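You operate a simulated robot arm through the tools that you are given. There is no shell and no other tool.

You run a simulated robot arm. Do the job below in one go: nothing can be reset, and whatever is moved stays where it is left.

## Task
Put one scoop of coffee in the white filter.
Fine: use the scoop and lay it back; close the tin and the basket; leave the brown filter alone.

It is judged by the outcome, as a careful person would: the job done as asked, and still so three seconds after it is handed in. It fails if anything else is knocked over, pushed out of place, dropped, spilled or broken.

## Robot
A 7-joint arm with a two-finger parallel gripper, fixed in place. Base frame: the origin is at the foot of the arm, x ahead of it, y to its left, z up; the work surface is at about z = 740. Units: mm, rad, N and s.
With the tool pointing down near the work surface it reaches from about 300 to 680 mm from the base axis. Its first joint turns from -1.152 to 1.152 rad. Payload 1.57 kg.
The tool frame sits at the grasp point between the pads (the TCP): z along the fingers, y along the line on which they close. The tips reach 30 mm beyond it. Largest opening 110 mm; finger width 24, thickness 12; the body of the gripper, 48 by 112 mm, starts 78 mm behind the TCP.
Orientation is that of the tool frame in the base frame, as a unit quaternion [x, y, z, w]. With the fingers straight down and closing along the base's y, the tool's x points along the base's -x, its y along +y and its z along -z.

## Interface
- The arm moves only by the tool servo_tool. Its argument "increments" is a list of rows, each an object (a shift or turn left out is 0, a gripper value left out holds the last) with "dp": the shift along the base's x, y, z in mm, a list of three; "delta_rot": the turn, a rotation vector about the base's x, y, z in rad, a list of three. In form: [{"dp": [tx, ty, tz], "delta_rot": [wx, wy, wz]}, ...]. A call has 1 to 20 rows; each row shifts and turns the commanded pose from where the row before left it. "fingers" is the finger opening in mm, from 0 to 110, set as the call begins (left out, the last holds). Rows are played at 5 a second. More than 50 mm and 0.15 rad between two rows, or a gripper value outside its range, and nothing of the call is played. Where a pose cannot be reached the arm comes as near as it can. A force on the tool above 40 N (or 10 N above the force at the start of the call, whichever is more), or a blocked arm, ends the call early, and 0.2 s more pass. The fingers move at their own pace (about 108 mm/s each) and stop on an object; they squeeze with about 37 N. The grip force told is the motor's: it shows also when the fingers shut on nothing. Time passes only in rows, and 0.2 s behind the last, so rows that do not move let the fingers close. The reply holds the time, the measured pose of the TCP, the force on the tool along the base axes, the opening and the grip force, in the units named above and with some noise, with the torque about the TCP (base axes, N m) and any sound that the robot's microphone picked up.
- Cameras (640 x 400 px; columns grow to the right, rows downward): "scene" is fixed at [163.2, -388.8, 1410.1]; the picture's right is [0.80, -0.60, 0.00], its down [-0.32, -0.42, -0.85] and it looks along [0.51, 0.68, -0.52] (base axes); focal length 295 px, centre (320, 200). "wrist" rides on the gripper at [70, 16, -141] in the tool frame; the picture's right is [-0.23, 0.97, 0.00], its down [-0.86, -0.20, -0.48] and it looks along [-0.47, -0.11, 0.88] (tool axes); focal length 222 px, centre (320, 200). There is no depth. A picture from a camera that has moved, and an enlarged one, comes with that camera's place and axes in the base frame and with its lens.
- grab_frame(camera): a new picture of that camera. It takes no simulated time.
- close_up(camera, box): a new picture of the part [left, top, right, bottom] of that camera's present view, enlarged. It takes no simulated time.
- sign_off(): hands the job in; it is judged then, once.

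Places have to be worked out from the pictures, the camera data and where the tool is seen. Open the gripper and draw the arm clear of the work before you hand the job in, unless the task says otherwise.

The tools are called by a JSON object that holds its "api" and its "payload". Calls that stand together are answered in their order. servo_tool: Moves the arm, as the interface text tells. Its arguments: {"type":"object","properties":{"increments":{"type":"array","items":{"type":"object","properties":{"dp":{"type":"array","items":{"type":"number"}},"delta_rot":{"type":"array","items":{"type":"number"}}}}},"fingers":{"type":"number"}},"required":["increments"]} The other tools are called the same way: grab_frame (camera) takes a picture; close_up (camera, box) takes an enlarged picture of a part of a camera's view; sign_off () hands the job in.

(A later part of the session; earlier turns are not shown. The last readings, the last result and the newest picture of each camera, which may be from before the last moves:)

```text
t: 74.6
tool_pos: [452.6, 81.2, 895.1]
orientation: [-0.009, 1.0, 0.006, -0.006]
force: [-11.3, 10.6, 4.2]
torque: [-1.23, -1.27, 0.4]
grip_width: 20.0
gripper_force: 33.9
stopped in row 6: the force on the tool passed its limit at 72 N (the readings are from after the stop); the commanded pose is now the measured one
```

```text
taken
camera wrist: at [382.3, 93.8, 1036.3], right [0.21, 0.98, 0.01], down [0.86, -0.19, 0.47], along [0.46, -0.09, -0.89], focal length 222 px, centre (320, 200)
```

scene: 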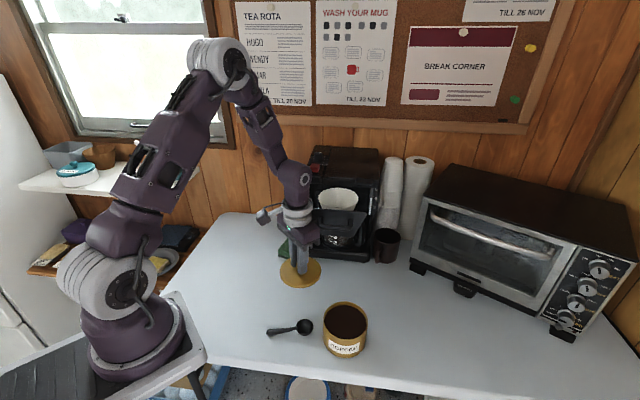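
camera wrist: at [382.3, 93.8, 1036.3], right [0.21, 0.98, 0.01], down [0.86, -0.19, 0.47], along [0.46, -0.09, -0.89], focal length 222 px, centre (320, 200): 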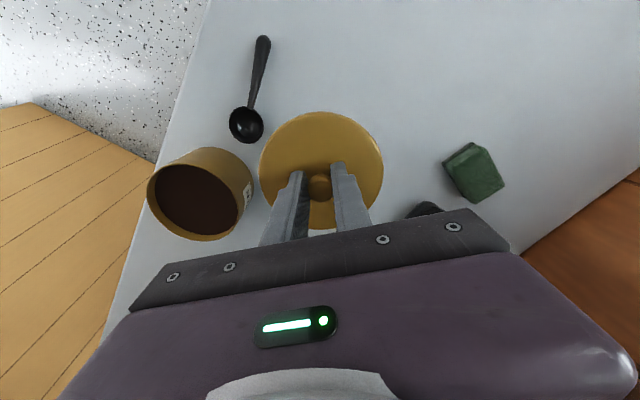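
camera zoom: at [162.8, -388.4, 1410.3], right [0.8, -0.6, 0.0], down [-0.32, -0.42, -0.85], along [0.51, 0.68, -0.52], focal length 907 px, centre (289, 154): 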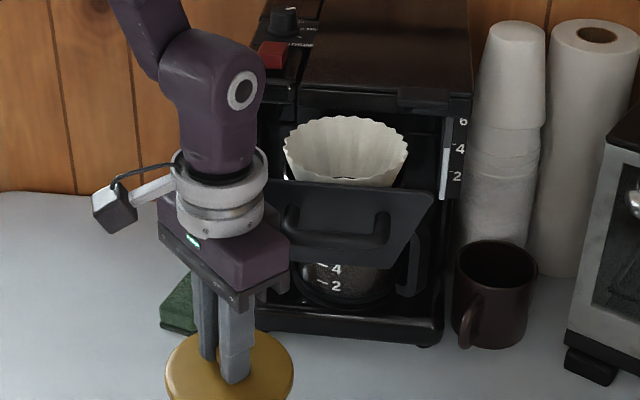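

The hand is against the panel's left end; basket and filter look unmoved. I'll back off in -x and route around with wider clearance.

{"api": "servo_tool", "payload": {"increments": [{"dp": [-12, 0, 0]}, {"dp": [-20, -3, 0]}, {"dp": [-15, -10, 0]}, {}]}}

{"api": "close_up", "payload": {"camera": "scene", "box": [260, 150, 400, 280]}}

{"api": "close_up", "payload": {"camera": "scene", "box": [240, 240, 360, 340]}}

```text
t: 75.6
tool_pos: [403.8, 65.6, 896.4]
orientation: [-0.006, 1.0, 0.004, -0.005]
force: [0.8, 0.7, 0.1]
torque: [0.01, 0.01, 0.01]
grip_width: 19.7
gripper_force: 33.4
```

```text
3.08 times, centred on (330, 215) of scene
camera zoom: at [163.2, -388.8, 1410.1], right [0.8, -0.6, 0.0], down [-0.32, -0.42, -0.85], along [0.51, 0.68, -0.52], focal length 907 px, centre (289, 154)
```

zoom: 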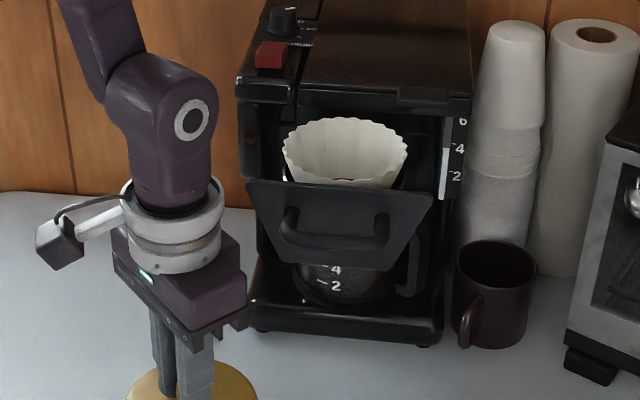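

```text
4.00 times, centred on (300, 290) of scene
camera zoom: at [163.2, -388.8, 1410.1], right [0.8, -0.6, 0.0], down [-0.32, -0.42, -0.85], along [0.51, 0.68, -0.52], focal length 1179 px, centre (400, -160)
```

zoom: 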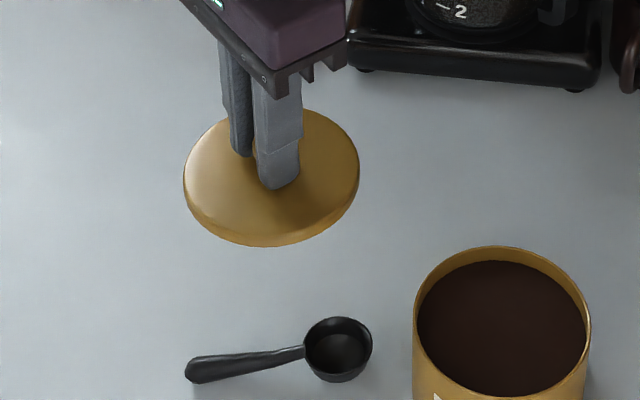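

Everything is intact and the lid is still gripped. I'll correct the tiny tilt and go around via (415,-40) to the tin.

{"api": "servo_tool", "payload": {"increments": [{"dp": [3, -27, 0], "delta_rot": [-0.008, -0.01, -0.012]}, {"dp": [3, -27, 0]}, {"dp": [3, -27, 0]}, {"dp": [3, -27, 0]}, {"dp": [15, -10, 0]}, {"dp": [15, -10, 0]}, {"dp": [15, -5, 0]}, {"dp": [14, -4, 0]}, {}]}}

{"api": "close_up", "payload": {"camera": "scene", "box": [300, 250, 400, 360]}}

{"api": "close_up", "payload": {"camera": "wrist", "box": [220, 60, 420, 226]}}

```text
t: 77.6
tool_pos: [477.0, -71.8, 896.0]
orientation: [-0.001, 1.0, 0.002, -0.001]
force: [0.5, -0.4, -0.3]
torque: [-0.02, -0.02, 0.0]
grip_width: 19.6
gripper_force: 33.4
```

```text
3.64 times, centred on (350, 305) of scene
camera zoom: at [163.2, -388.8, 1410.1], right [0.8, -0.6, 0.0], down [-0.32, -0.42, -0.85], along [0.51, 0.68, -0.52], focal length 1072 px, centre (211, -182)
```

zoom: 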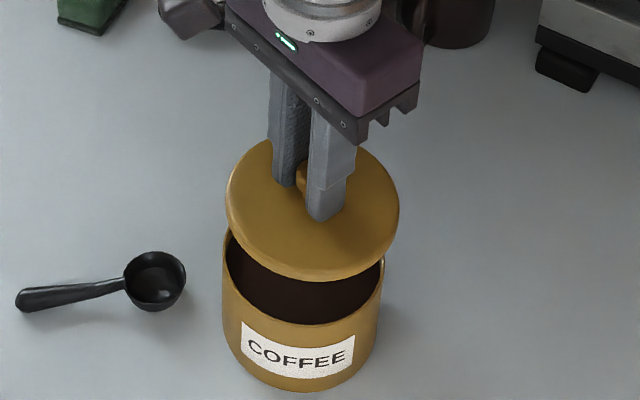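

```text
2.41 times, centred on (320, 143) of wrist
camera zoom: at [406.3, -57.2, 1035.9], right [0.23, 0.97, 0.0], down [0.86, -0.2, 0.48], along [0.46, -0.11, -0.88], focal length 535 px, centre (320, 337)
```

zoom: 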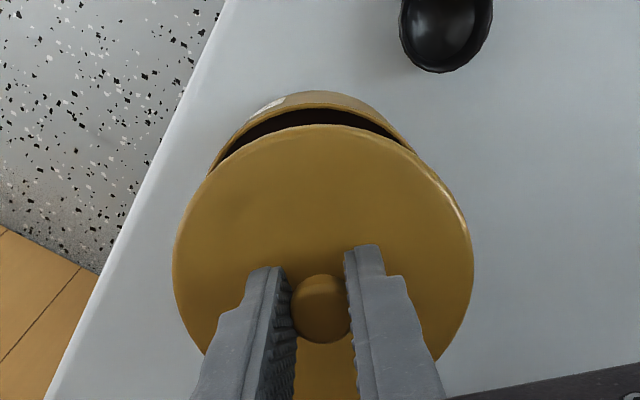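

Lid centre appears about +2 mm in x relative to the tin; I'll trim -2 mm and lower until just above seating.

{"api": "servo_tool", "payload": {"increments": [{"dp": [-2, 0.5, -10]}, {"dp": [0, 0, -10]}, {"dp": [0, 0, -6]}, {"dp": [0, 0, -3]}, {}]}}

{"api": "close_up", "payload": {"camera": "scene", "box": [310, 270, 390, 360]}}

```text
t: 78.8
tool_pos: [475.3, -69.8, 867.7]
orientation: [-0.001, 1.0, 0.001, -0.001]
force: [0.6, 0.2, 0.2]
torque: [0.02, -0.02, -0.04]
grip_width: 19.8
gripper_force: 33.7
```

```text
4.44 times, centred on (350, 315) of scene
camera zoom: at [163.2, -388.8, 1410.1], right [0.8, -0.6, 0.0], down [-0.32, -0.42, -0.85], along [0.51, 0.68, -0.52], focal length 1310 px, centre (187, -311)
```

zoom: 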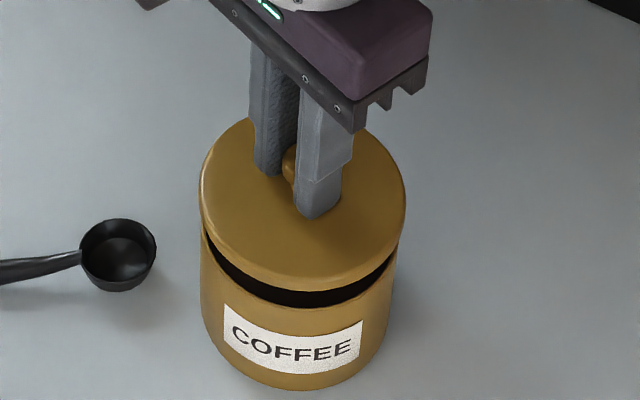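

Nearly aligned; a 1 mm trim and continue lowering in small steps.

{"api": "servo_tool", "payload": {"increments": [{"dp": [-1, 0.5, -2]}, {"dp": [0, 0, -2]}, {"dp": [0, 0, -2]}, {"dp": [0, 0, -1.5]}, {}]}}

{"api": "close_up", "payload": {"camera": "scene", "box": [310, 270, 390, 360]}}

```text
t: 80.0
tool_pos: [472.9, -69.4, 860.1]
orientation: [-0.001, 1.0, 0.001, -0.001]
force: [-0.3, 0.2, 0.5]
torque: [0.01, -0.01, -0.02]
grip_width: 19.8
gripper_force: 33.8
```

```text
4.44 times, centred on (350, 315) of scene
camera zoom: at [163.2, -388.8, 1410.1], right [0.8, -0.6, 0.0], down [-0.32, -0.42, -0.85], along [0.51, 0.68, -0.52], focal length 1310 px, centre (187, -311)
```

zoom: 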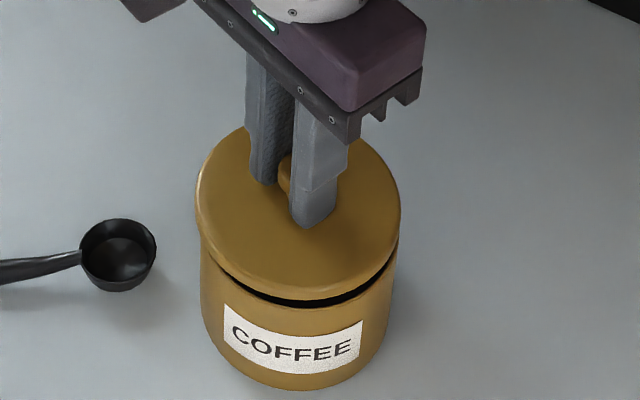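

Slight overcorrection; trimming (+1,-1.5) and continuing down toward contact.

{"api": "servo_tool", "payload": {"increments": [{"dp": [1, -1.5, 0]}, {"dp": [0, 0, -1.5]}, {"dp": [0, 0, -1.5]}, {"dp": [0, 0, -1]}, {}]}}

{"api": "close_up", "payload": {"camera": "scene", "box": [310, 270, 390, 360]}}

```text
t: 81.2
tool_pos: [474.6, -71.4, 855.2]
orientation: [-0.001, 1.0, 0.0, -0.001]
force: [-7.1, -6.9, 32.0]
torque: [0.08, -0.3, -0.08]
grip_width: 19.6
gripper_force: 33.9
```

```text
4.44 times, centred on (350, 315) of scene
camera zoom: at [162.5, -388.9, 1410.2], right [0.8, -0.6, 0.0], down [-0.31, -0.42, -0.85], along [0.51, 0.68, -0.52], focal length 1310 px, centre (187, -311)
```

zoom: 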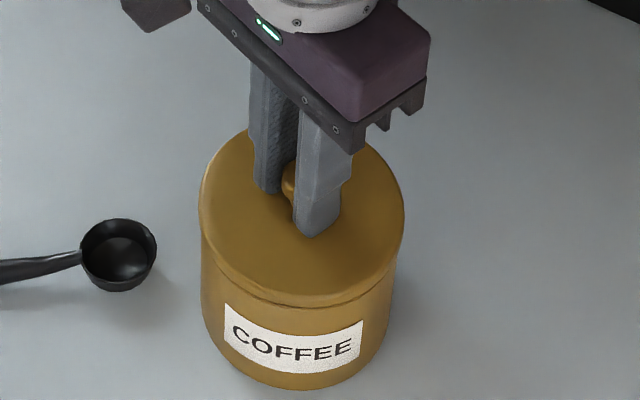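

Lid is seated with 32 N, no snap yet. I'll press down a bit more.

{"api": "servo_tool", "payload": {"increments": [{"dp": [0, 0, -0.7]}, {"dp": [0, 0, -0.7]}, {"dp": [0, 0, -0.7]}, {}]}}

{"api": "close_up", "payload": {"camera": "scene", "box": [310, 270, 390, 360]}}

```text
t: 82.0
tool_pos: [475.0, -70.7, 853.6]
orientation: [-0.002, 1.0, 0.0, -0.001]
force: [-4.3, -1.2, 13.9]
torque: [0.34, -0.11, 0.07]
grip_width: 19.8
gripper_force: 33.8
stopped in row 4: the force on the tool passed its limit at 46 N (the readings are from after the stop); the commanded pose is now the measured one
```

```text
4.44 times, centred on (350, 315) of scene
camera zoom: at [162.9, -388.7, 1410.2], right [0.8, -0.6, 0.0], down [-0.32, -0.42, -0.85], along [0.51, 0.68, -0.52], focal length 1310 px, centre (187, -311)
```

zoom: 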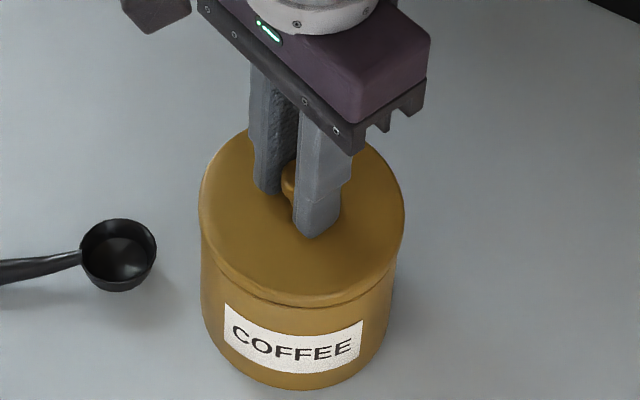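

Height suggests it is essentially fully down, but no snap was heard; I'll press once more firmly.

{"api": "servo_tool", "payload": {"increments": [{"dp": [0, 0, -4]}, {}]}}

{"api": "servo_tool", "payload": {"increments": [{"dp": [0, 0, -5]}, {}]}}

```text
t: 82.4
tool_pos: [474.9, -71.5, 854.2]
orientation: [-0.001, 1.0, -0.001, 0.0]
force: [-6.3, 0.3, 17.2]
torque: [0.43, -0.14, 0.09]
grip_width: 19.8
gripper_force: 33.2
stopped in row 1: the force on the tool passed its limit at 54 N (the readings are from after the stop); the commanded pose is now the measured one
```

```text
t: 82.7
tool_pos: [473.9, -70.4, 854.6]
orientation: [-0.001, 1.0, 0.001, 0.001]
force: [-6.8, 0.2, 16.9]
torque: [0.41, -0.13, 0.03]
grip_width: 19.6
gripper_force: 33.5
stopped in row 1: the force on the tool passed its limit at 53 N (the readings are from after the stop); the commanded pose is now the measured one
```

No further movement (854 mm). I'll release the knob, rise, and compare with the initial closed picture.

{"api": "servo_tool", "payload": {"increments": [{}, {}, {"dp": [0, 0, 10]}, {"dp": [0, 0, 30]}, {"dp": [0, 0, 40]}, {"dp": [-30, 0, 20]}, {"dp": [-40, 20, 0]}, {"dp": [-40, 20, 0]}, {}], "fingers": 50}}

{"api": "close_up", "payload": {"camera": "scene", "box": [250, 280, 410, 380]}}

{"api": "close_up", "payload": {"camera": "scene", "box": [315, 290, 375, 360]}}

```text
t: 84.7
tool_pos: [363.9, -32.3, 953.5]
orientation: [0.001, 1.0, 0.001, 0.001]
force: [0.3, 0.4, 0.6]
torque: [-0.04, 0.03, -0.01]
grip_width: 49.9
gripper_force: 0.1
```

```text
4.00 times, centred on (330, 330) of scene
camera zoom: at [163.2, -388.7, 1410.1], right [0.8, -0.6, 0.0], down [-0.32, -0.42, -0.85], along [0.51, 0.68, -0.52], focal length 1179 px, centre (280, -320)
```

zoom: 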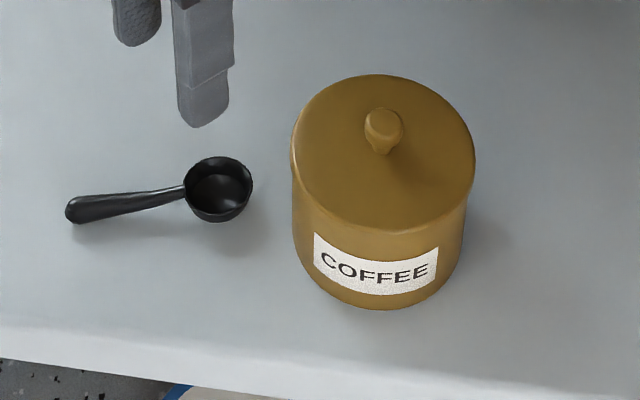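

```text
5.71 times, centred on (345, 325) of scene
camera zoom: at [163.2, -388.7, 1410.1], right [0.8, -0.6, 0.0], down [-0.32, -0.42, -0.85], along [0.51, 0.68, -0.52], focal length 1684 px, centre (177, -514)
```

zoom: 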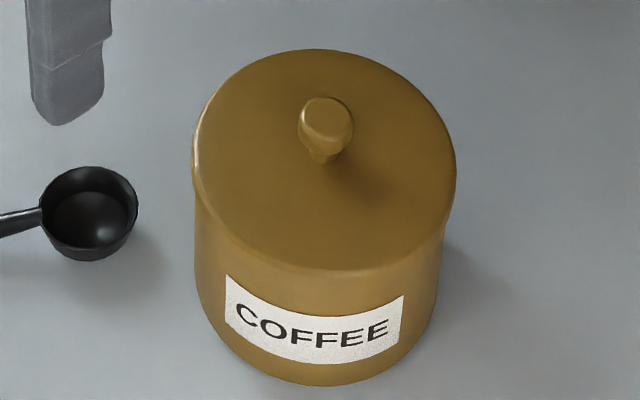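

Lid sits level at the same height as initially and the scoop is back in place. Next: close the basket. I'll yaw +45° so the two fingers push the panel's handle bar squarely along (+0.7,+0.7), starting in front of it.

{"api": "servo_tool", "payload": {"increments": [{"dp": [15, 3, 15], "delta_rot": [0, 0, 0.131]}, {"dp": [15, 3, 10], "delta_rot": [0, 0, 0.131]}, {"dp": [20, 4, 10], "delta_rot": [0, 0, 0.131]}, {"dp": [20, 4, 3], "delta_rot": [0, 0, 0.131]}, {"dp": [20, 4, 0], "delta_rot": [0, 0, 0.131]}, {"dp": [20, 4, 0], "delta_rot": [0, 0, 0.131]}, {}], "fingers": 30}}

{"api": "grab_frame", "payload": {"camera": "scene"}}

{"api": "close_up", "payload": {"camera": "scene", "box": [280, 150, 400, 270]}}

{"api": "grab_frame", "payload": {"camera": "wrist"}}

```text
t: 86.3
tool_pos: [475.0, -9.8, 991.3]
orientation: [-0.384, 0.923, 0.0, 0.0]
force: [-0.6, -0.3, -0.1]
torque: [0.02, 0.03, 0.02]
grip_width: 30.0
gripper_force: 0.0
```

```text
taken
```

scene: 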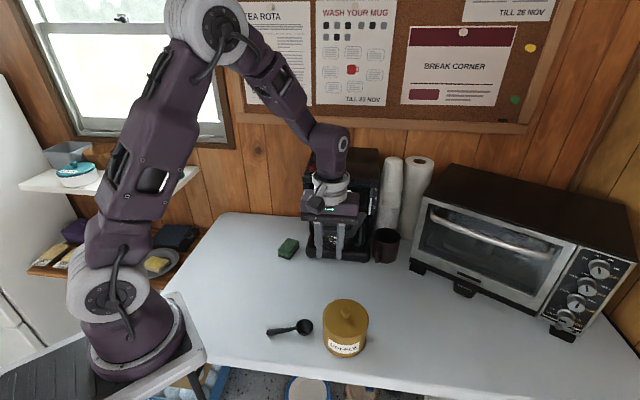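

```text
3.33 times, centred on (340, 210) of scene
camera zoom: at [163.2, -388.8, 1410.1], right [0.8, -0.6, 0.0], down [-0.32, -0.42, -0.85], along [0.51, 0.68, -0.52], focal length 982 px, centre (253, 167)
```

zoom: 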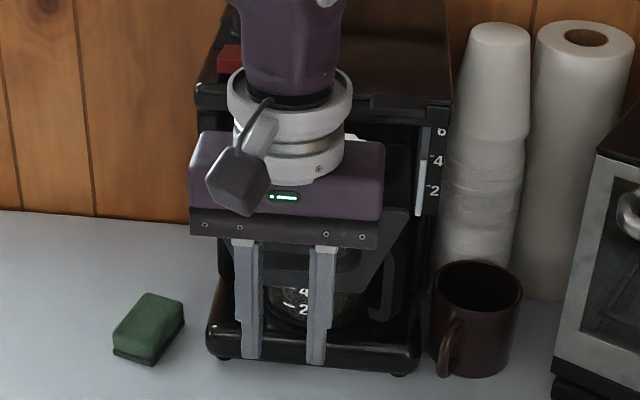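

```text
taken
camera wrist: at [413.2, -48.9, 1131.8], right [-0.53, 0.85, 0.0], down [0.74, 0.47, 0.48], along [0.41, 0.25, -0.88], focal length 222 px, centre (320, 200)
```

wrist: 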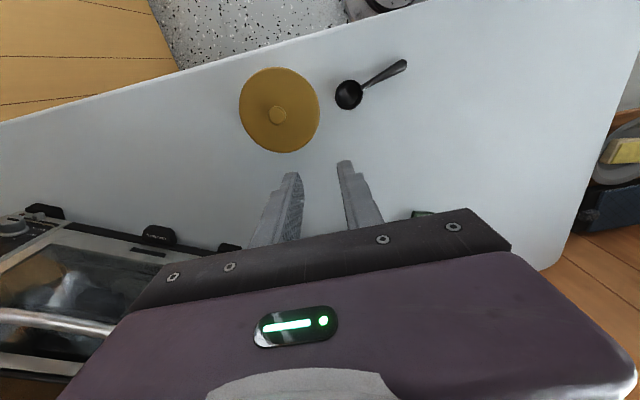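

Fingers straddle symmetrically in front of the handle (about 4 mm lateral trim needed). I'll advance along the push direction and watch the force.

{"api": "servo_tool", "payload": {"increments": [{"dp": [3, -3, 0]}, {"dp": [7, 7.1, 0]}, {"dp": [7, 7.1, 0]}, {"dp": [7, 7.1, 0]}, {"dp": [7, 7.1, 0]}, {}]}}

{"api": "close_up", "payload": {"camera": "scene", "box": [280, 150, 400, 270]}}

```text
t: 87.7
tool_pos: [506.2, 15.8, 992.0]
orientation: [-0.383, 0.924, 0.0, 0.0]
force: [-0.1, 0.8, -0.5]
torque: [0.01, -0.03, 0.0]
grip_width: 30.0
gripper_force: 0.1
```

```text
3.33 times, centred on (340, 210) of scene
camera zoom: at [163.2, -388.7, 1410.1], right [0.8, -0.6, 0.0], down [-0.32, -0.42, -0.85], along [0.51, 0.68, -0.52], focal length 982 px, centre (253, 167)
```

zoom: 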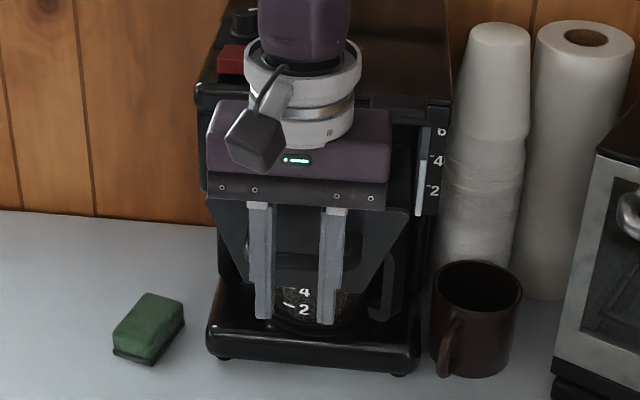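

No contact yet; continuing forward.

{"api": "servo_tool", "payload": {"increments": [{"dp": [5, 5.1, 0]}, {"dp": [5, 5.1, 0]}, {"dp": [5, 5.1, 0]}, {"dp": [5, 5.1, 0]}, {}]}}

{"api": "close_up", "payload": {"camera": "scene", "box": [280, 150, 400, 270]}}

```text
t: 88.9
tool_pos: [525.9, 36.9, 992.5]
orientation: [-0.383, 0.924, 0.0, 0.0]
force: [1.0, -0.9, 0.6]
torque: [0.0, -0.04, -0.01]
grip_width: 29.7
gripper_force: 0.1
```

```text
3.33 times, centred on (340, 210) of scene
camera zoom: at [163.2, -388.8, 1410.1], right [0.8, -0.6, 0.0], down [-0.32, -0.42, -0.85], along [0.51, 0.68, -0.52], focal length 982 px, centre (253, 167)
```

zoom: 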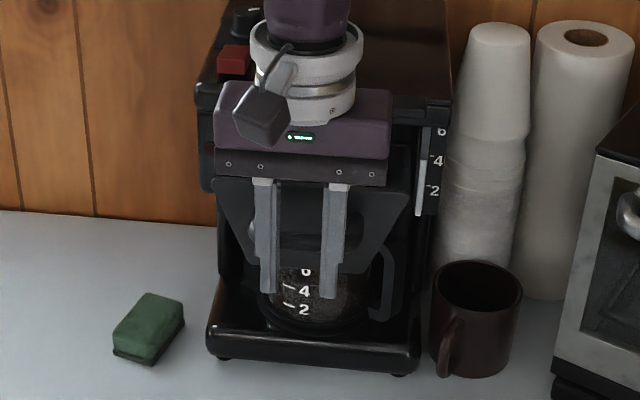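

The panel is sliding in with negligible force. Continue pushing in small steps.

{"api": "servo_tool", "payload": {"increments": [{"dp": [5, 5.1, 0]}, {"dp": [5, 5.1, 0]}, {"dp": [5, 5.1, 0]}, {"dp": [5, 5.1, 0]}, {"dp": [5, 5.1, 0]}, {"dp": [5, 5.1, 0]}, {}]}}

{"api": "close_up", "payload": {"camera": "scene", "box": [280, 150, 400, 270]}}

```text
t: 90.5
tool_pos: [555.6, 67.0, 991.6]
orientation: [-0.383, 0.924, -0.001, 0.0]
force: [-0.5, -0.8, 0.0]
torque: [-0.01, 0.0, -0.03]
grip_width: 29.8
gripper_force: 0.0
```

```text
3.33 times, centred on (340, 210) of scene
camera zoom: at [163.2, -388.8, 1410.1], right [0.8, -0.6, 0.0], down [-0.32, -0.42, -0.85], along [0.51, 0.68, -0.52], focal length 982 px, centre (253, 167)
```

zoom: 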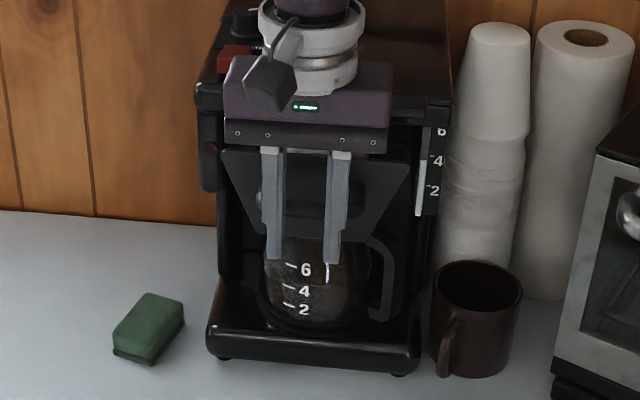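

Basket sliding in well. Continue 30 mm more.

{"api": "servo_tool", "payload": {"increments": [{"dp": [5, 5.1, 0]}, {"dp": [5, 5.1, 0]}, {"dp": [5, 5.1, 0]}, {"dp": [4, 4.1, 0]}, {"dp": [3, 3.1, 0]}, {}]}}

{"api": "close_up", "payload": {"camera": "scene", "box": [280, 150, 400, 270]}}

```text
t: 91.9
tool_pos: [578.3, 89.9, 991.6]
orientation: [-0.384, 0.923, 0.001, 0.001]
force: [0.6, 0.5, 0.1]
torque: [-0.01, 0.01, 0.02]
grip_width: 29.8
gripper_force: 0.1
```

```text
3.33 times, centred on (340, 210) of scene
camera zoom: at [163.2, -388.8, 1410.1], right [0.8, -0.6, 0.0], down [-0.32, -0.42, -0.85], along [0.51, 0.68, -0.52], focal length 982 px, centre (253, 167)
```

zoom: 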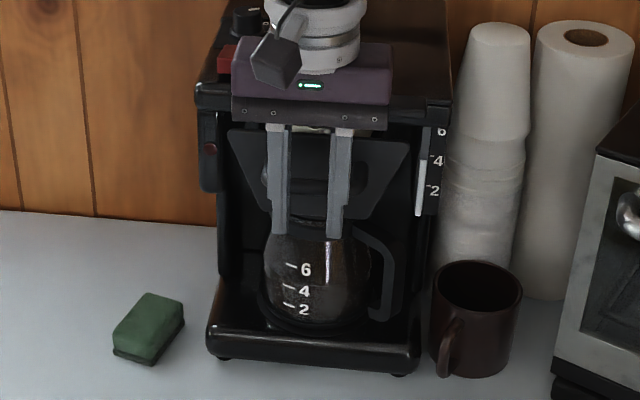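

Panel approaching the housing; continue in 4–5 mm steps until resistance.

{"api": "servo_tool", "payload": {"increments": [{"dp": [3.5, 3.6, 0]}, {"dp": [3.5, 3.6, 0]}, {"dp": [3, 3.1, 0]}, {"dp": [3, 3.1, 0]}, {}]}}

{"api": "close_up", "payload": {"camera": "scene", "box": [280, 150, 400, 270]}}

```text
t: 93.1
tool_pos: [590.5, 104.0, 991.5]
orientation: [-0.384, 0.924, 0.0, 0.0]
force: [0.0, 0.2, 0.4]
torque: [0.0, -0.01, 0.01]
grip_width: 29.8
gripper_force: 0.0
```

```text
3.33 times, centred on (340, 210) of scene
camera zoom: at [163.2, -388.7, 1410.1], right [0.8, -0.6, 0.0], down [-0.32, -0.42, -0.85], along [0.51, 0.68, -0.52], focal length 982 px, centre (253, 167)
```

zoom: 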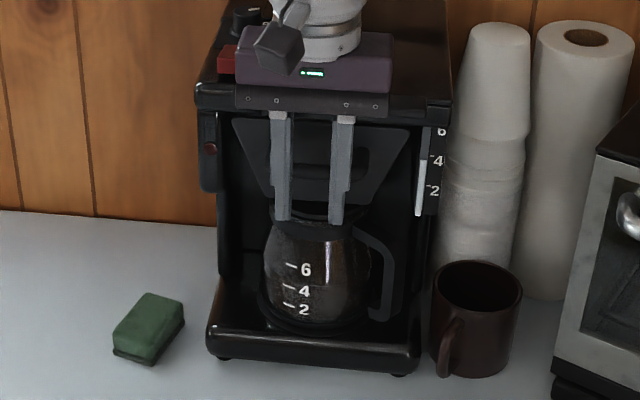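

Still free. I'll raise 6 mm for hand clearance over the housing and keep pushing gently.

{"api": "servo_tool", "payload": {"increments": [{"dp": [0, 0, 6]}, {"dp": [2.5, 2.6, 0]}, {"dp": [2.5, 2.6, 0]}, {"dp": [2.5, 2.6, 0]}, {"dp": [2.5, 2.6, 0]}, {}]}}

{"api": "close_up", "payload": {"camera": "scene", "box": [290, 130, 390, 230]}}

```text
t: 94.2
tool_pos: [595.8, 105.1, 997.5]
orientation: [-0.384, 0.923, -0.003, -0.01]
force: [-8.5, -6.4, 2.9]
torque: [0.09, 0.11, 0.25]
grip_width: 31.6
gripper_force: 0.9
stopped in row 5: the force on the tool passed its limit at 46 N (the readings are from after the stop); the commanded pose is now the measured one
```

```text
4.00 times, centred on (340, 180) of scene
camera zoom: at [162.9, -388.9, 1410.1], right [0.8, -0.6, 0.0], down [-0.32, -0.42, -0.85], along [0.51, 0.68, -0.52], focal length 1179 px, centre (240, 280)
```

zoom: 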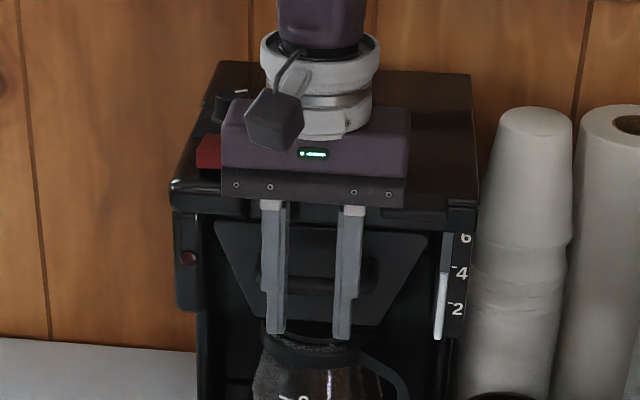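

Firm horizontal resistance at handle height: the basket seems to be at its stop. I'll back off and inspect.

{"api": "servo_tool", "payload": {"increments": [{"dp": [-3, -3, 0]}, {"dp": [-10, -10, 0]}, {"dp": [-20, -20, 0]}, {"dp": [-25, -25, 0]}, {"dp": [-30, -30, 0]}, {"dp": [-35, -25, 0]}, {"dp": [-45, -10, 10]}, {"dp": [-45, 10, 10]}, {}]}}

{"api": "grab_frame", "payload": {"camera": "scene"}}

{"api": "close_up", "payload": {"camera": "scene", "box": [290, 130, 390, 230]}}

```text
t: 96.2
tool_pos: [377.8, -7.5, 1016.9]
orientation: [-0.383, 0.924, -0.003, -0.007]
force: [-0.3, 0.8, 1.2]
torque: [-0.01, 0.03, -0.03]
grip_width: 30.1
gripper_force: 0.0
```

```text
taken
```

scene: 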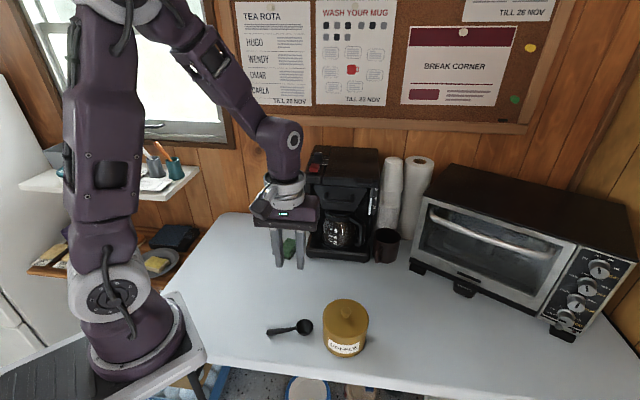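

```text
4.00 times, centred on (340, 180) of scene
camera zoom: at [163.2, -388.8, 1410.1], right [0.8, -0.6, 0.0], down [-0.32, -0.42, -0.85], along [0.51, 0.68, -0.52], focal length 1179 px, centre (240, 280)
```

zoom: 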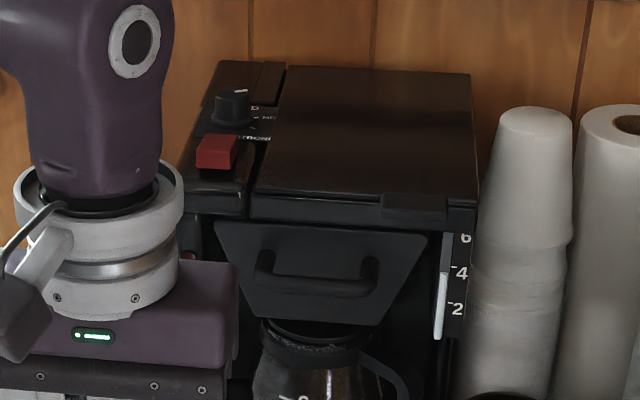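

The panel now sits flush under the housing. I'll draw the arm up and clear, open the gripper, and check the whole scene.

{"api": "servo_tool", "payload": {"increments": [{"dp": [-5, 0, 40], "delta_rot": [0, 0, -0.131]}, {"dp": [-5, 5, 40], "delta_rot": [0, 0, -0.131]}, {"dp": [0, 20, 40], "delta_rot": [0, 0, -0.131]}, {"dp": [0, 30, 40], "delta_rot": [0, 0, -0.131]}, {"dp": [5, 40, 40], "delta_rot": [0, 0, -0.131]}, {"dp": [5, 40, 40], "delta_rot": [0, 0, -0.131]}, {"dp": [5, 30, 15]}, {}], "fingers": 110}}

{"api": "grab_frame", "payload": {"camera": "scene"}}

{"api": "grab_frame", "payload": {"camera": "wrist"}}

{"api": "close_up", "payload": {"camera": "scene", "box": [270, 130, 430, 280]}}

{"api": "close_up", "payload": {"camera": "scene", "box": [250, 280, 410, 380]}}

```text
refused: row 5 steps farther than a row can; nothing moved
```

```text
taken
```

scene: 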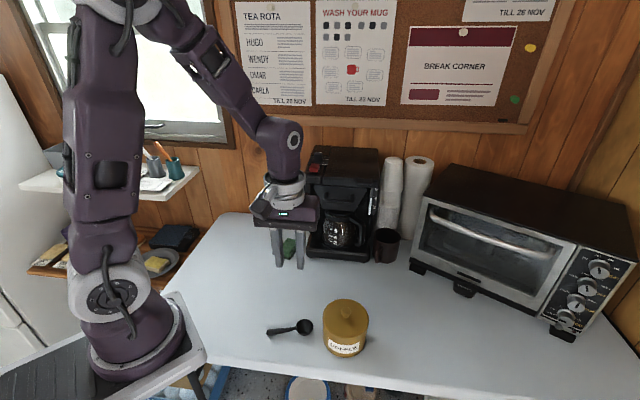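

```text
taken
camera wrist: at [317.5, -44.6, 1158.6], right [-0.53, 0.85, 0.0], down [0.75, 0.47, 0.47], along [0.4, 0.24, -0.89], focal length 222 px, centre (320, 200)
```

wrist: 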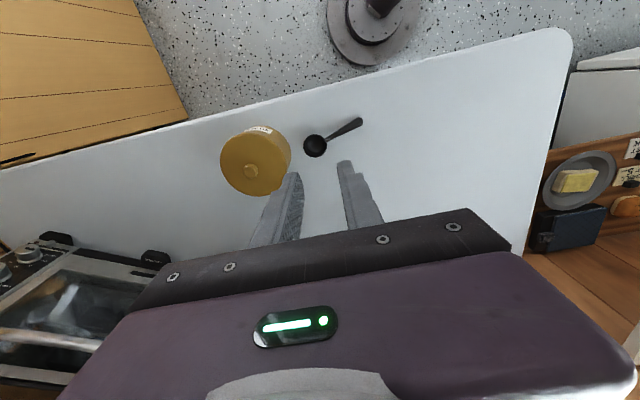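

```text
2.67 times, centred on (350, 205) of scene
camera zoom: at [163.2, -388.8, 1410.1], right [0.8, -0.6, 0.0], down [-0.32, -0.42, -0.85], along [0.51, 0.68, -0.52], focal length 786 px, centre (240, 187)
```

zoom: 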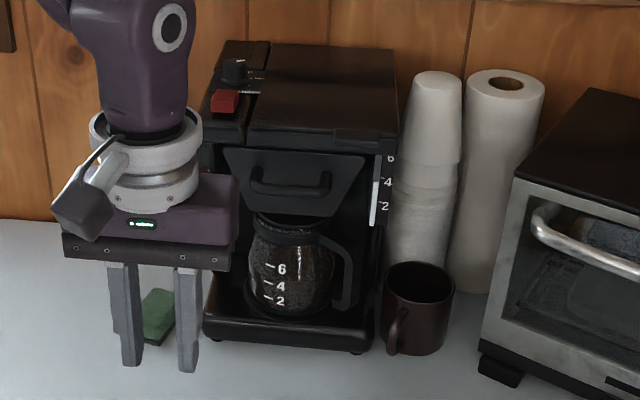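

```text
4.00 times, centred on (330, 330) of scene
camera zoom: at [163.2, -388.8, 1410.1], right [0.8, -0.6, 0.0], down [-0.32, -0.42, -0.85], along [0.51, 0.68, -0.52], focal length 1179 px, centre (280, -320)
```

zoom: 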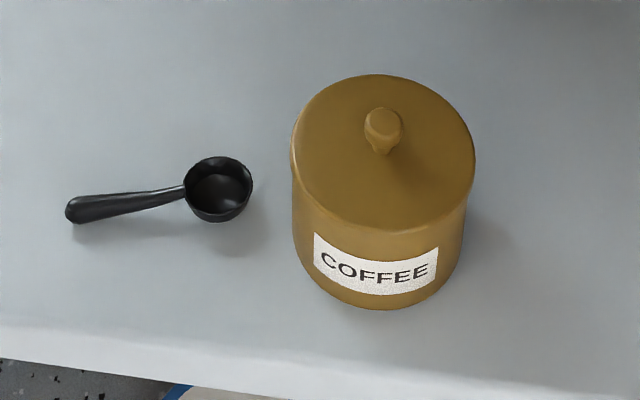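

The refused call moved nothing (row too long). Basket closed, carafe, mug and sponge undisturbed. Since no snap was heard on closing the tin, I'll first do a centred press on the knob with closed fingers; moving above it now.

{"api": "servo_tool", "payload": {"increments": [{"dp": [16.4, -10.6, -14.5], "delta_rot": [0, 0, -0.131]}, {"dp": [16.4, -10.6, -14.5], "delta_rot": [0, 0, -0.131]}, {"dp": [16.4, -10.6, -14.5], "delta_rot": [0, 0, -0.131]}, {"dp": [16.4, -10.6, -14.5], "delta_rot": [0, 0, -0.131]}, {"dp": [16.4, -10.6, -14.5], "delta_rot": [0, 0, -0.131]}, {"dp": [16.4, -10.6, -14.5], "delta_rot": [0, 0, -0.13]}, {}], "fingers": 60}}

{"api": "close_up", "payload": {"camera": "wrist", "box": [230, 100, 400, 226]}}

```text
t: 97.8
tool_pos: [480.6, -70.2, 931.8]
orientation: [0.002, 1.0, 0.0, -0.008]
force: [0.6, -0.5, -0.3]
torque: [0.01, 0.03, 0.01]
grip_width: 59.8
gripper_force: 0.1
```

```text
3.17 times, centred on (315, 163) of wrist
camera zoom: at [412.0, -54.7, 1073.4], right [0.23, 0.97, 0.0], down [0.86, -0.2, 0.47], along [0.45, -0.11, -0.89], focal length 705 px, centre (336, 318)
```

zoom: 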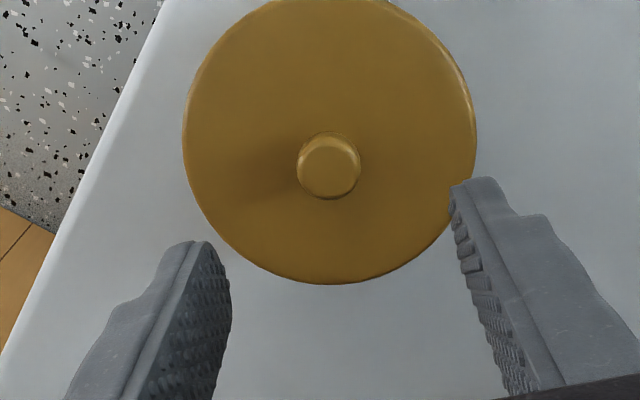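

Knob is at ≈(473,-72). I'll straighten the tool, close the fingers, and lower to just above the knob.

{"api": "servo_tool", "payload": {"increments": [{"dp": [-6.5, -1.5, 0], "delta_rot": [0, -0.016, -0.004]}, {"dp": [0, 0, -15]}, {"dp": [0, 0, -15]}, {"dp": [0, 0, -10]}, {}], "fingers": 0}}

{"api": "close_up", "payload": {"camera": "scene", "box": [310, 260, 390, 340]}}

{"api": "close_up", "payload": {"camera": "wrist", "box": [230, 100, 400, 226]}}

```text
t: 99.0
tool_pos: [476.1, -71.6, 891.3]
orientation: [0.001, 1.0, 0.001, 0.0]
force: [-0.7, 0.1, -0.7]
torque: [0.03, 0.02, -0.01]
grip_width: 0.0
gripper_force: 21.6
```

```text
5.00 times, centred on (350, 300) of scene
camera zoom: at [163.2, -388.8, 1410.1], right [0.8, -0.6, 0.0], down [-0.32, -0.42, -0.85], along [0.51, 0.68, -0.52], focal length 1474 px, centre (170, -300)
```

zoom: 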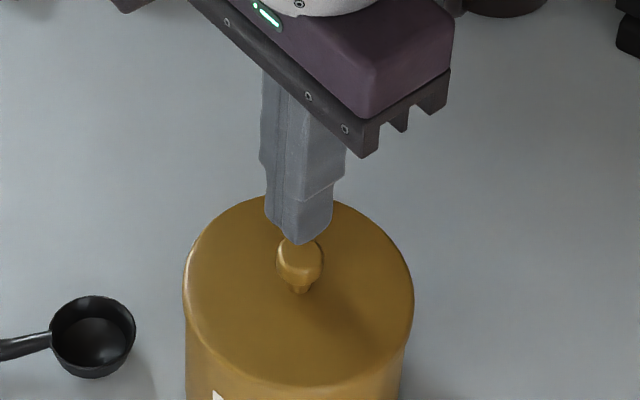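

```text
3.17 times, centred on (315, 163) of wrist
camera zoom: at [404.4, -55.5, 1031.7], right [0.23, 0.97, 0.0], down [0.85, -0.2, 0.48], along [0.47, -0.11, -0.88], focal length 705 px, centre (336, 318)
```

zoom: 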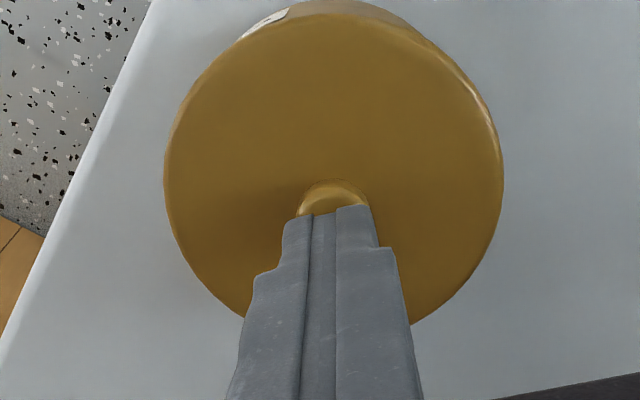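

Closed fingertips are above the knob. Lower to contact and press.

{"api": "servo_tool", "payload": {"increments": [{"dp": [-1.5, 0, -5]}, {"dp": [0, 0, -3]}, {"dp": [0, 0, -2]}, {"dp": [0, 0, -2]}, {"dp": [0, 0, -2]}, {"dp": [0, 0, -2]}, {}]}}

{"api": "close_up", "payload": {"camera": "scene", "box": [310, 260, 390, 340]}}

```text
t: 100.6
tool_pos: [472.5, -72.0, 874.3]
orientation: [0.002, 1.0, 0.0, 0.0]
force: [-0.1, 0.2, -0.2]
torque: [0.0, 0.01, -0.01]
grip_width: 0.0
gripper_force: 21.5
```

```text
5.00 times, centred on (350, 300) of scene
camera zoom: at [163.2, -388.8, 1410.1], right [0.8, -0.6, 0.0], down [-0.32, -0.42, -0.85], along [0.51, 0.68, -0.52], focal length 1474 px, centre (170, -300)
```

zoom: 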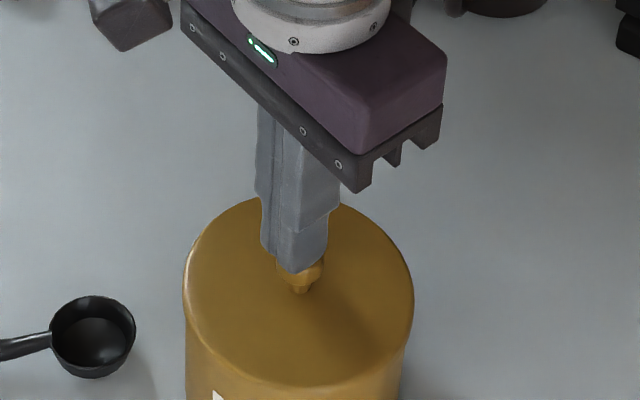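

No contact yet (tips z≈844). Shift +2 mm in x and continue.

{"api": "servo_tool", "payload": {"increments": [{"dp": [2, 0, -1]}, {"dp": [0, 0, -2]}, {"dp": [0, 0, -2]}, {"dp": [0, 0, -2]}, {"dp": [0, 0, -2]}, {}]}}

{"api": "close_up", "payload": {"camera": "scene", "box": [310, 260, 390, 340]}}

```text
t: 101.3
tool_pos: [474.9, -71.5, 873.4]
orientation: [0.002, 1.0, 0.0, 0.0]
force: [-6.8, 1.9, 18.3]
torque: [0.03, 0.19, 0.01]
grip_width: 0.0
gripper_force: 21.4
heard: snap
stopped in row 3: the force on the tool passed its limit at 48 N (the readings are from after the stop); the commanded pose is now the measured one
```

```text
5.00 times, centred on (350, 300) of scene
camera zoom: at [162.8, -388.7, 1410.2], right [0.8, -0.6, 0.0], down [-0.32, -0.42, -0.85], along [0.51, 0.68, -0.52], focal length 1474 px, centre (170, -300)
```

zoom: 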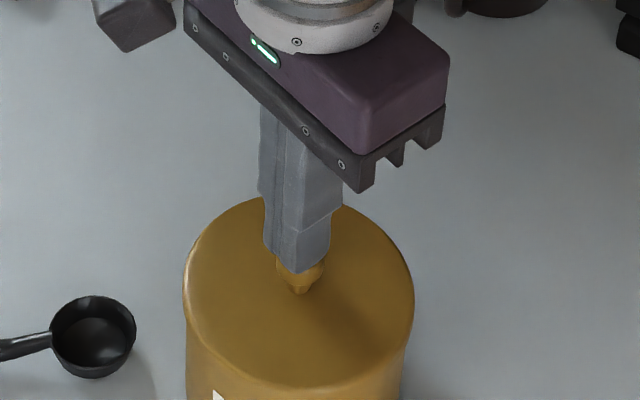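

The lid snapped shut. Now lift away, open the gripper and retract the arm to a clear pose.

{"api": "servo_tool", "payload": {"increments": [{"dp": [0, 0, 5]}, {"dp": [0, 0, 25]}, {"dp": [0, 0, 40]}, {"dp": [-10, 0, 45]}, {"dp": [-20, 10, 40]}, {"dp": [-25, 25, 30]}, {"dp": [-20, 30, 30]}, {"dp": [-20, 30, 30]}, {"dp": [-10, 30, 30]}, {"dp": [-5, 30, 35]}, {"dp": [0, 30, 35]}, {"dp": [0, 20, 30]}, {}]}}

{"api": "servo_tool", "payload": {"increments": [{}, {}, {}], "fingers": 110}}

{"api": "grab_frame", "payload": {"camera": "scene"}}

{"api": "grab_frame", "payload": {"camera": "wrist"}}

{"api": "close_up", "payload": {"camera": "scene", "box": [270, 130, 430, 280]}}

{"api": "close_up", "payload": {"camera": "scene", "box": [250, 280, 410, 380]}}

```text
t: 104.1
tool_pos: [361.5, 132.4, 1248.7]
orientation: [0.002, 1.0, 0.0, 0.0]
force: [-0.2, -0.3, 0.0]
torque: [0.04, 0.0, -0.01]
grip_width: 0.3
gripper_force: 21.5
```

```text
t: 104.9
tool_pos: [361.9, 132.2, 1247.3]
orientation: [0.002, 1.0, 0.0, 0.0]
force: [-0.2, 0.6, 0.4]
torque: [0.02, 0.0, -0.02]
grip_width: 110.1
gripper_force: 0.0
```

```text
taken
```

scene: 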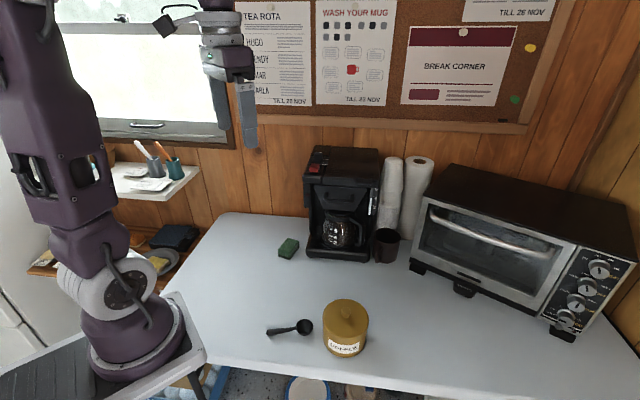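

```text
taken
camera wrist: at [290.7, 147.9, 1387.6], right [0.23, 0.97, 0.0], down [0.85, -0.2, 0.48], along [0.47, -0.11, -0.88], focal length 222 px, centre (320, 200)
```

wrist: 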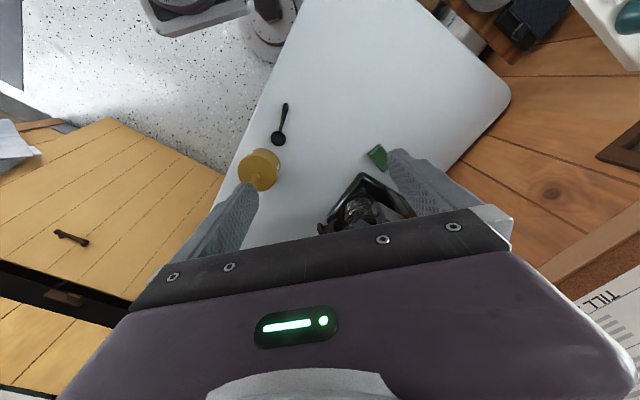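

```text
2.67 times, centred on (350, 205) of scene
camera zoom: at [163.2, -388.8, 1410.1], right [0.8, -0.6, 0.0], down [-0.32, -0.42, -0.85], along [0.51, 0.68, -0.52], focal length 786 px, centre (240, 187)
```

zoom: 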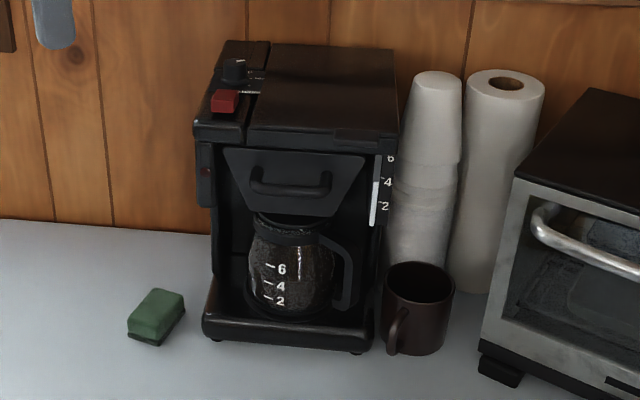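

```text
4.00 times, centred on (330, 330) of scene
camera zoom: at [163.2, -388.8, 1410.1], right [0.8, -0.6, 0.0], down [-0.32, -0.42, -0.85], along [0.51, 0.68, -0.52], focal length 1179 px, centre (280, -320)
```

zoom: 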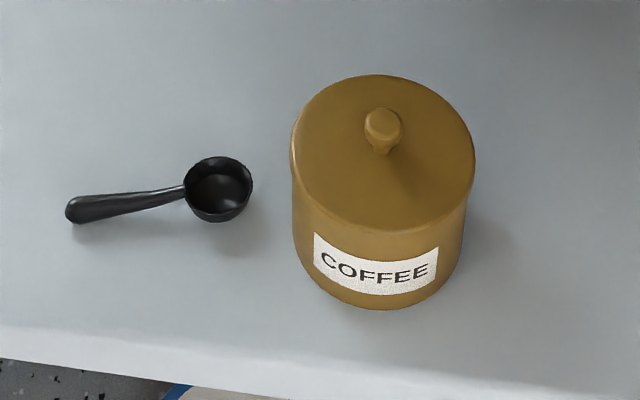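

Lid is snapped, scoop back. I'll double-check from the wrist view that the basket front is flush.

{"api": "close_up", "payload": {"camera": "wrist", "box": [300, 160, 420, 240]}}

{"api": "close_up", "payload": {"camera": "scene", "box": [300, 165, 380, 225]}}

```text
5.00 times, centred on (360, 200) of wrist
camera zoom: at [290.7, 147.9, 1387.6], right [0.23, 0.97, 0.0], down [0.85, -0.2, 0.48], along [0.47, -0.11, -0.88], focal length 1111 px, centre (120, 200)
```

zoom: 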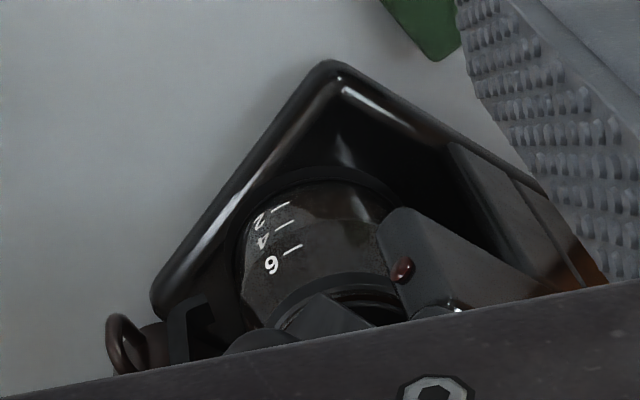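

```text
6.67 times, centred on (340, 195) of scene
camera zoom: at [163.2, -388.8, 1410.1], right [0.8, -0.6, 0.0], down [-0.32, -0.42, -0.85], along [0.51, 0.68, -0.52], focal length 1965 px, centre (187, 233)
```

zoom: 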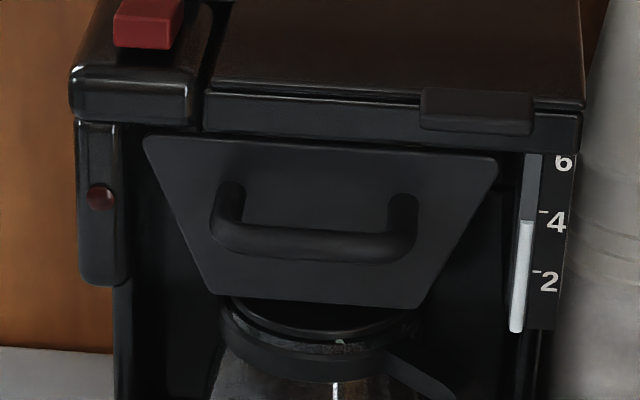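

The basket looks closed, though during the push only the left finger bore load and the right side may lag slightly. I'll give one centred push with closed fingers on the handle bar to be sure it is home.

{"api": "servo_tool", "payload": {"increments": [{"dp": [23, -19.5, -17], "delta_rot": [0, 0, 0.131]}, {"dp": [23, -19.5, -17], "delta_rot": [0, 0, 0.131]}, {"dp": [23, -19.5, -17], "delta_rot": [0, 0, 0.131]}, {"dp": [23, -19.5, -17], "delta_rot": [0, 0, 0.131]}, {"dp": [23, -19.5, -17], "delta_rot": [0, 0, 0.131]}, {"dp": [23, -19.5, -17], "delta_rot": [0, 0, 0.131]}, {"dp": [0, 0, -45]}, {"dp": [0, 0, -45]}, {"dp": [0, 0, -45]}, {"dp": [0, 0, -12]}, {}], "fingers": 0}}

{"api": "close_up", "payload": {"camera": "scene", "box": [280, 150, 400, 270]}}

```text
t: 107.3
tool_pos: [504.2, 16.2, 999.3]
orientation: [-0.382, 0.924, 0.0, 0.0]
force: [-0.7, 0.3, -0.5]
torque: [0.02, -0.01, 0.02]
grip_width: 0.0
gripper_force: 21.1
```

```text
3.33 times, centred on (340, 210) of scene
camera zoom: at [163.2, -388.8, 1410.1], right [0.8, -0.6, 0.0], down [-0.32, -0.42, -0.85], along [0.51, 0.68, -0.52], focal length 982 px, centre (253, 167)
```

zoom: 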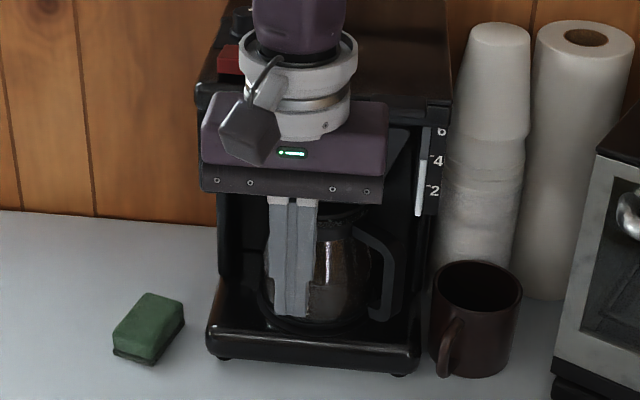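

Aligned; advance to just short of the bar, then push gently.

{"api": "servo_tool", "payload": {"increments": [{"dp": [2, -2, 0]}, {"dp": [10, 10.2, 0]}, {"dp": [10, 10.2, 0]}, {"dp": [10, 10.2, 0]}, {"dp": [10, 10.2, 0]}, {"dp": [10, 10.2, 0]}, {"dp": [10, 10.2, 0]}, {"dp": [10, 10.2, 0]}, {"dp": [8, 8.2, 0]}, {}]}}

{"api": "servo_tool", "payload": {"increments": [{"dp": [2, 2, 0]}, {"dp": [2, 2, 0]}, {"dp": [2, 2, 0]}, {"dp": [2, 2, 0]}, {"dp": [2, 2, 0]}, {"dp": [2, 2, 0]}, {"dp": [2, 2, 0]}, {}]}}

{"api": "close_up", "payload": {"camera": "scene", "box": [300, 145, 400, 225]}}

```text
t: 109.5
tool_pos: [582.4, 94.0, 999.4]
orientation: [-0.382, 0.924, 0.001, 0.001]
force: [-0.7, 0.0, -0.6]
torque: [-0.02, 0.0, -0.01]
grip_width: 0.2
gripper_force: 21.5
```

```text
t: 111.3
tool_pos: [594.9, 105.9, 998.4]
orientation: [-0.381, 0.925, 0.001, -0.003]
force: [-26.9, -19.2, -1.8]
torque: [-0.34, -0.03, 0.06]
grip_width: 0.0
gripper_force: 21.2
```

```text
5.00 times, centred on (350, 185) of scene
camera zoom: at [162.5, -389.3, 1410.1], right [0.8, -0.6, 0.0], down [-0.31, -0.42, -0.85], along [0.51, 0.68, -0.52], focal length 1474 px, centre (170, 275)
```

zoom: 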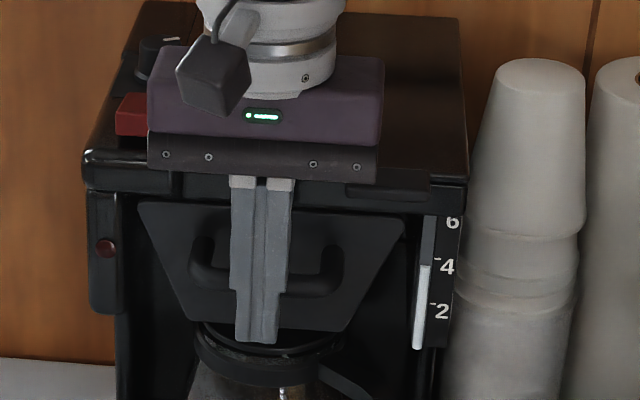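

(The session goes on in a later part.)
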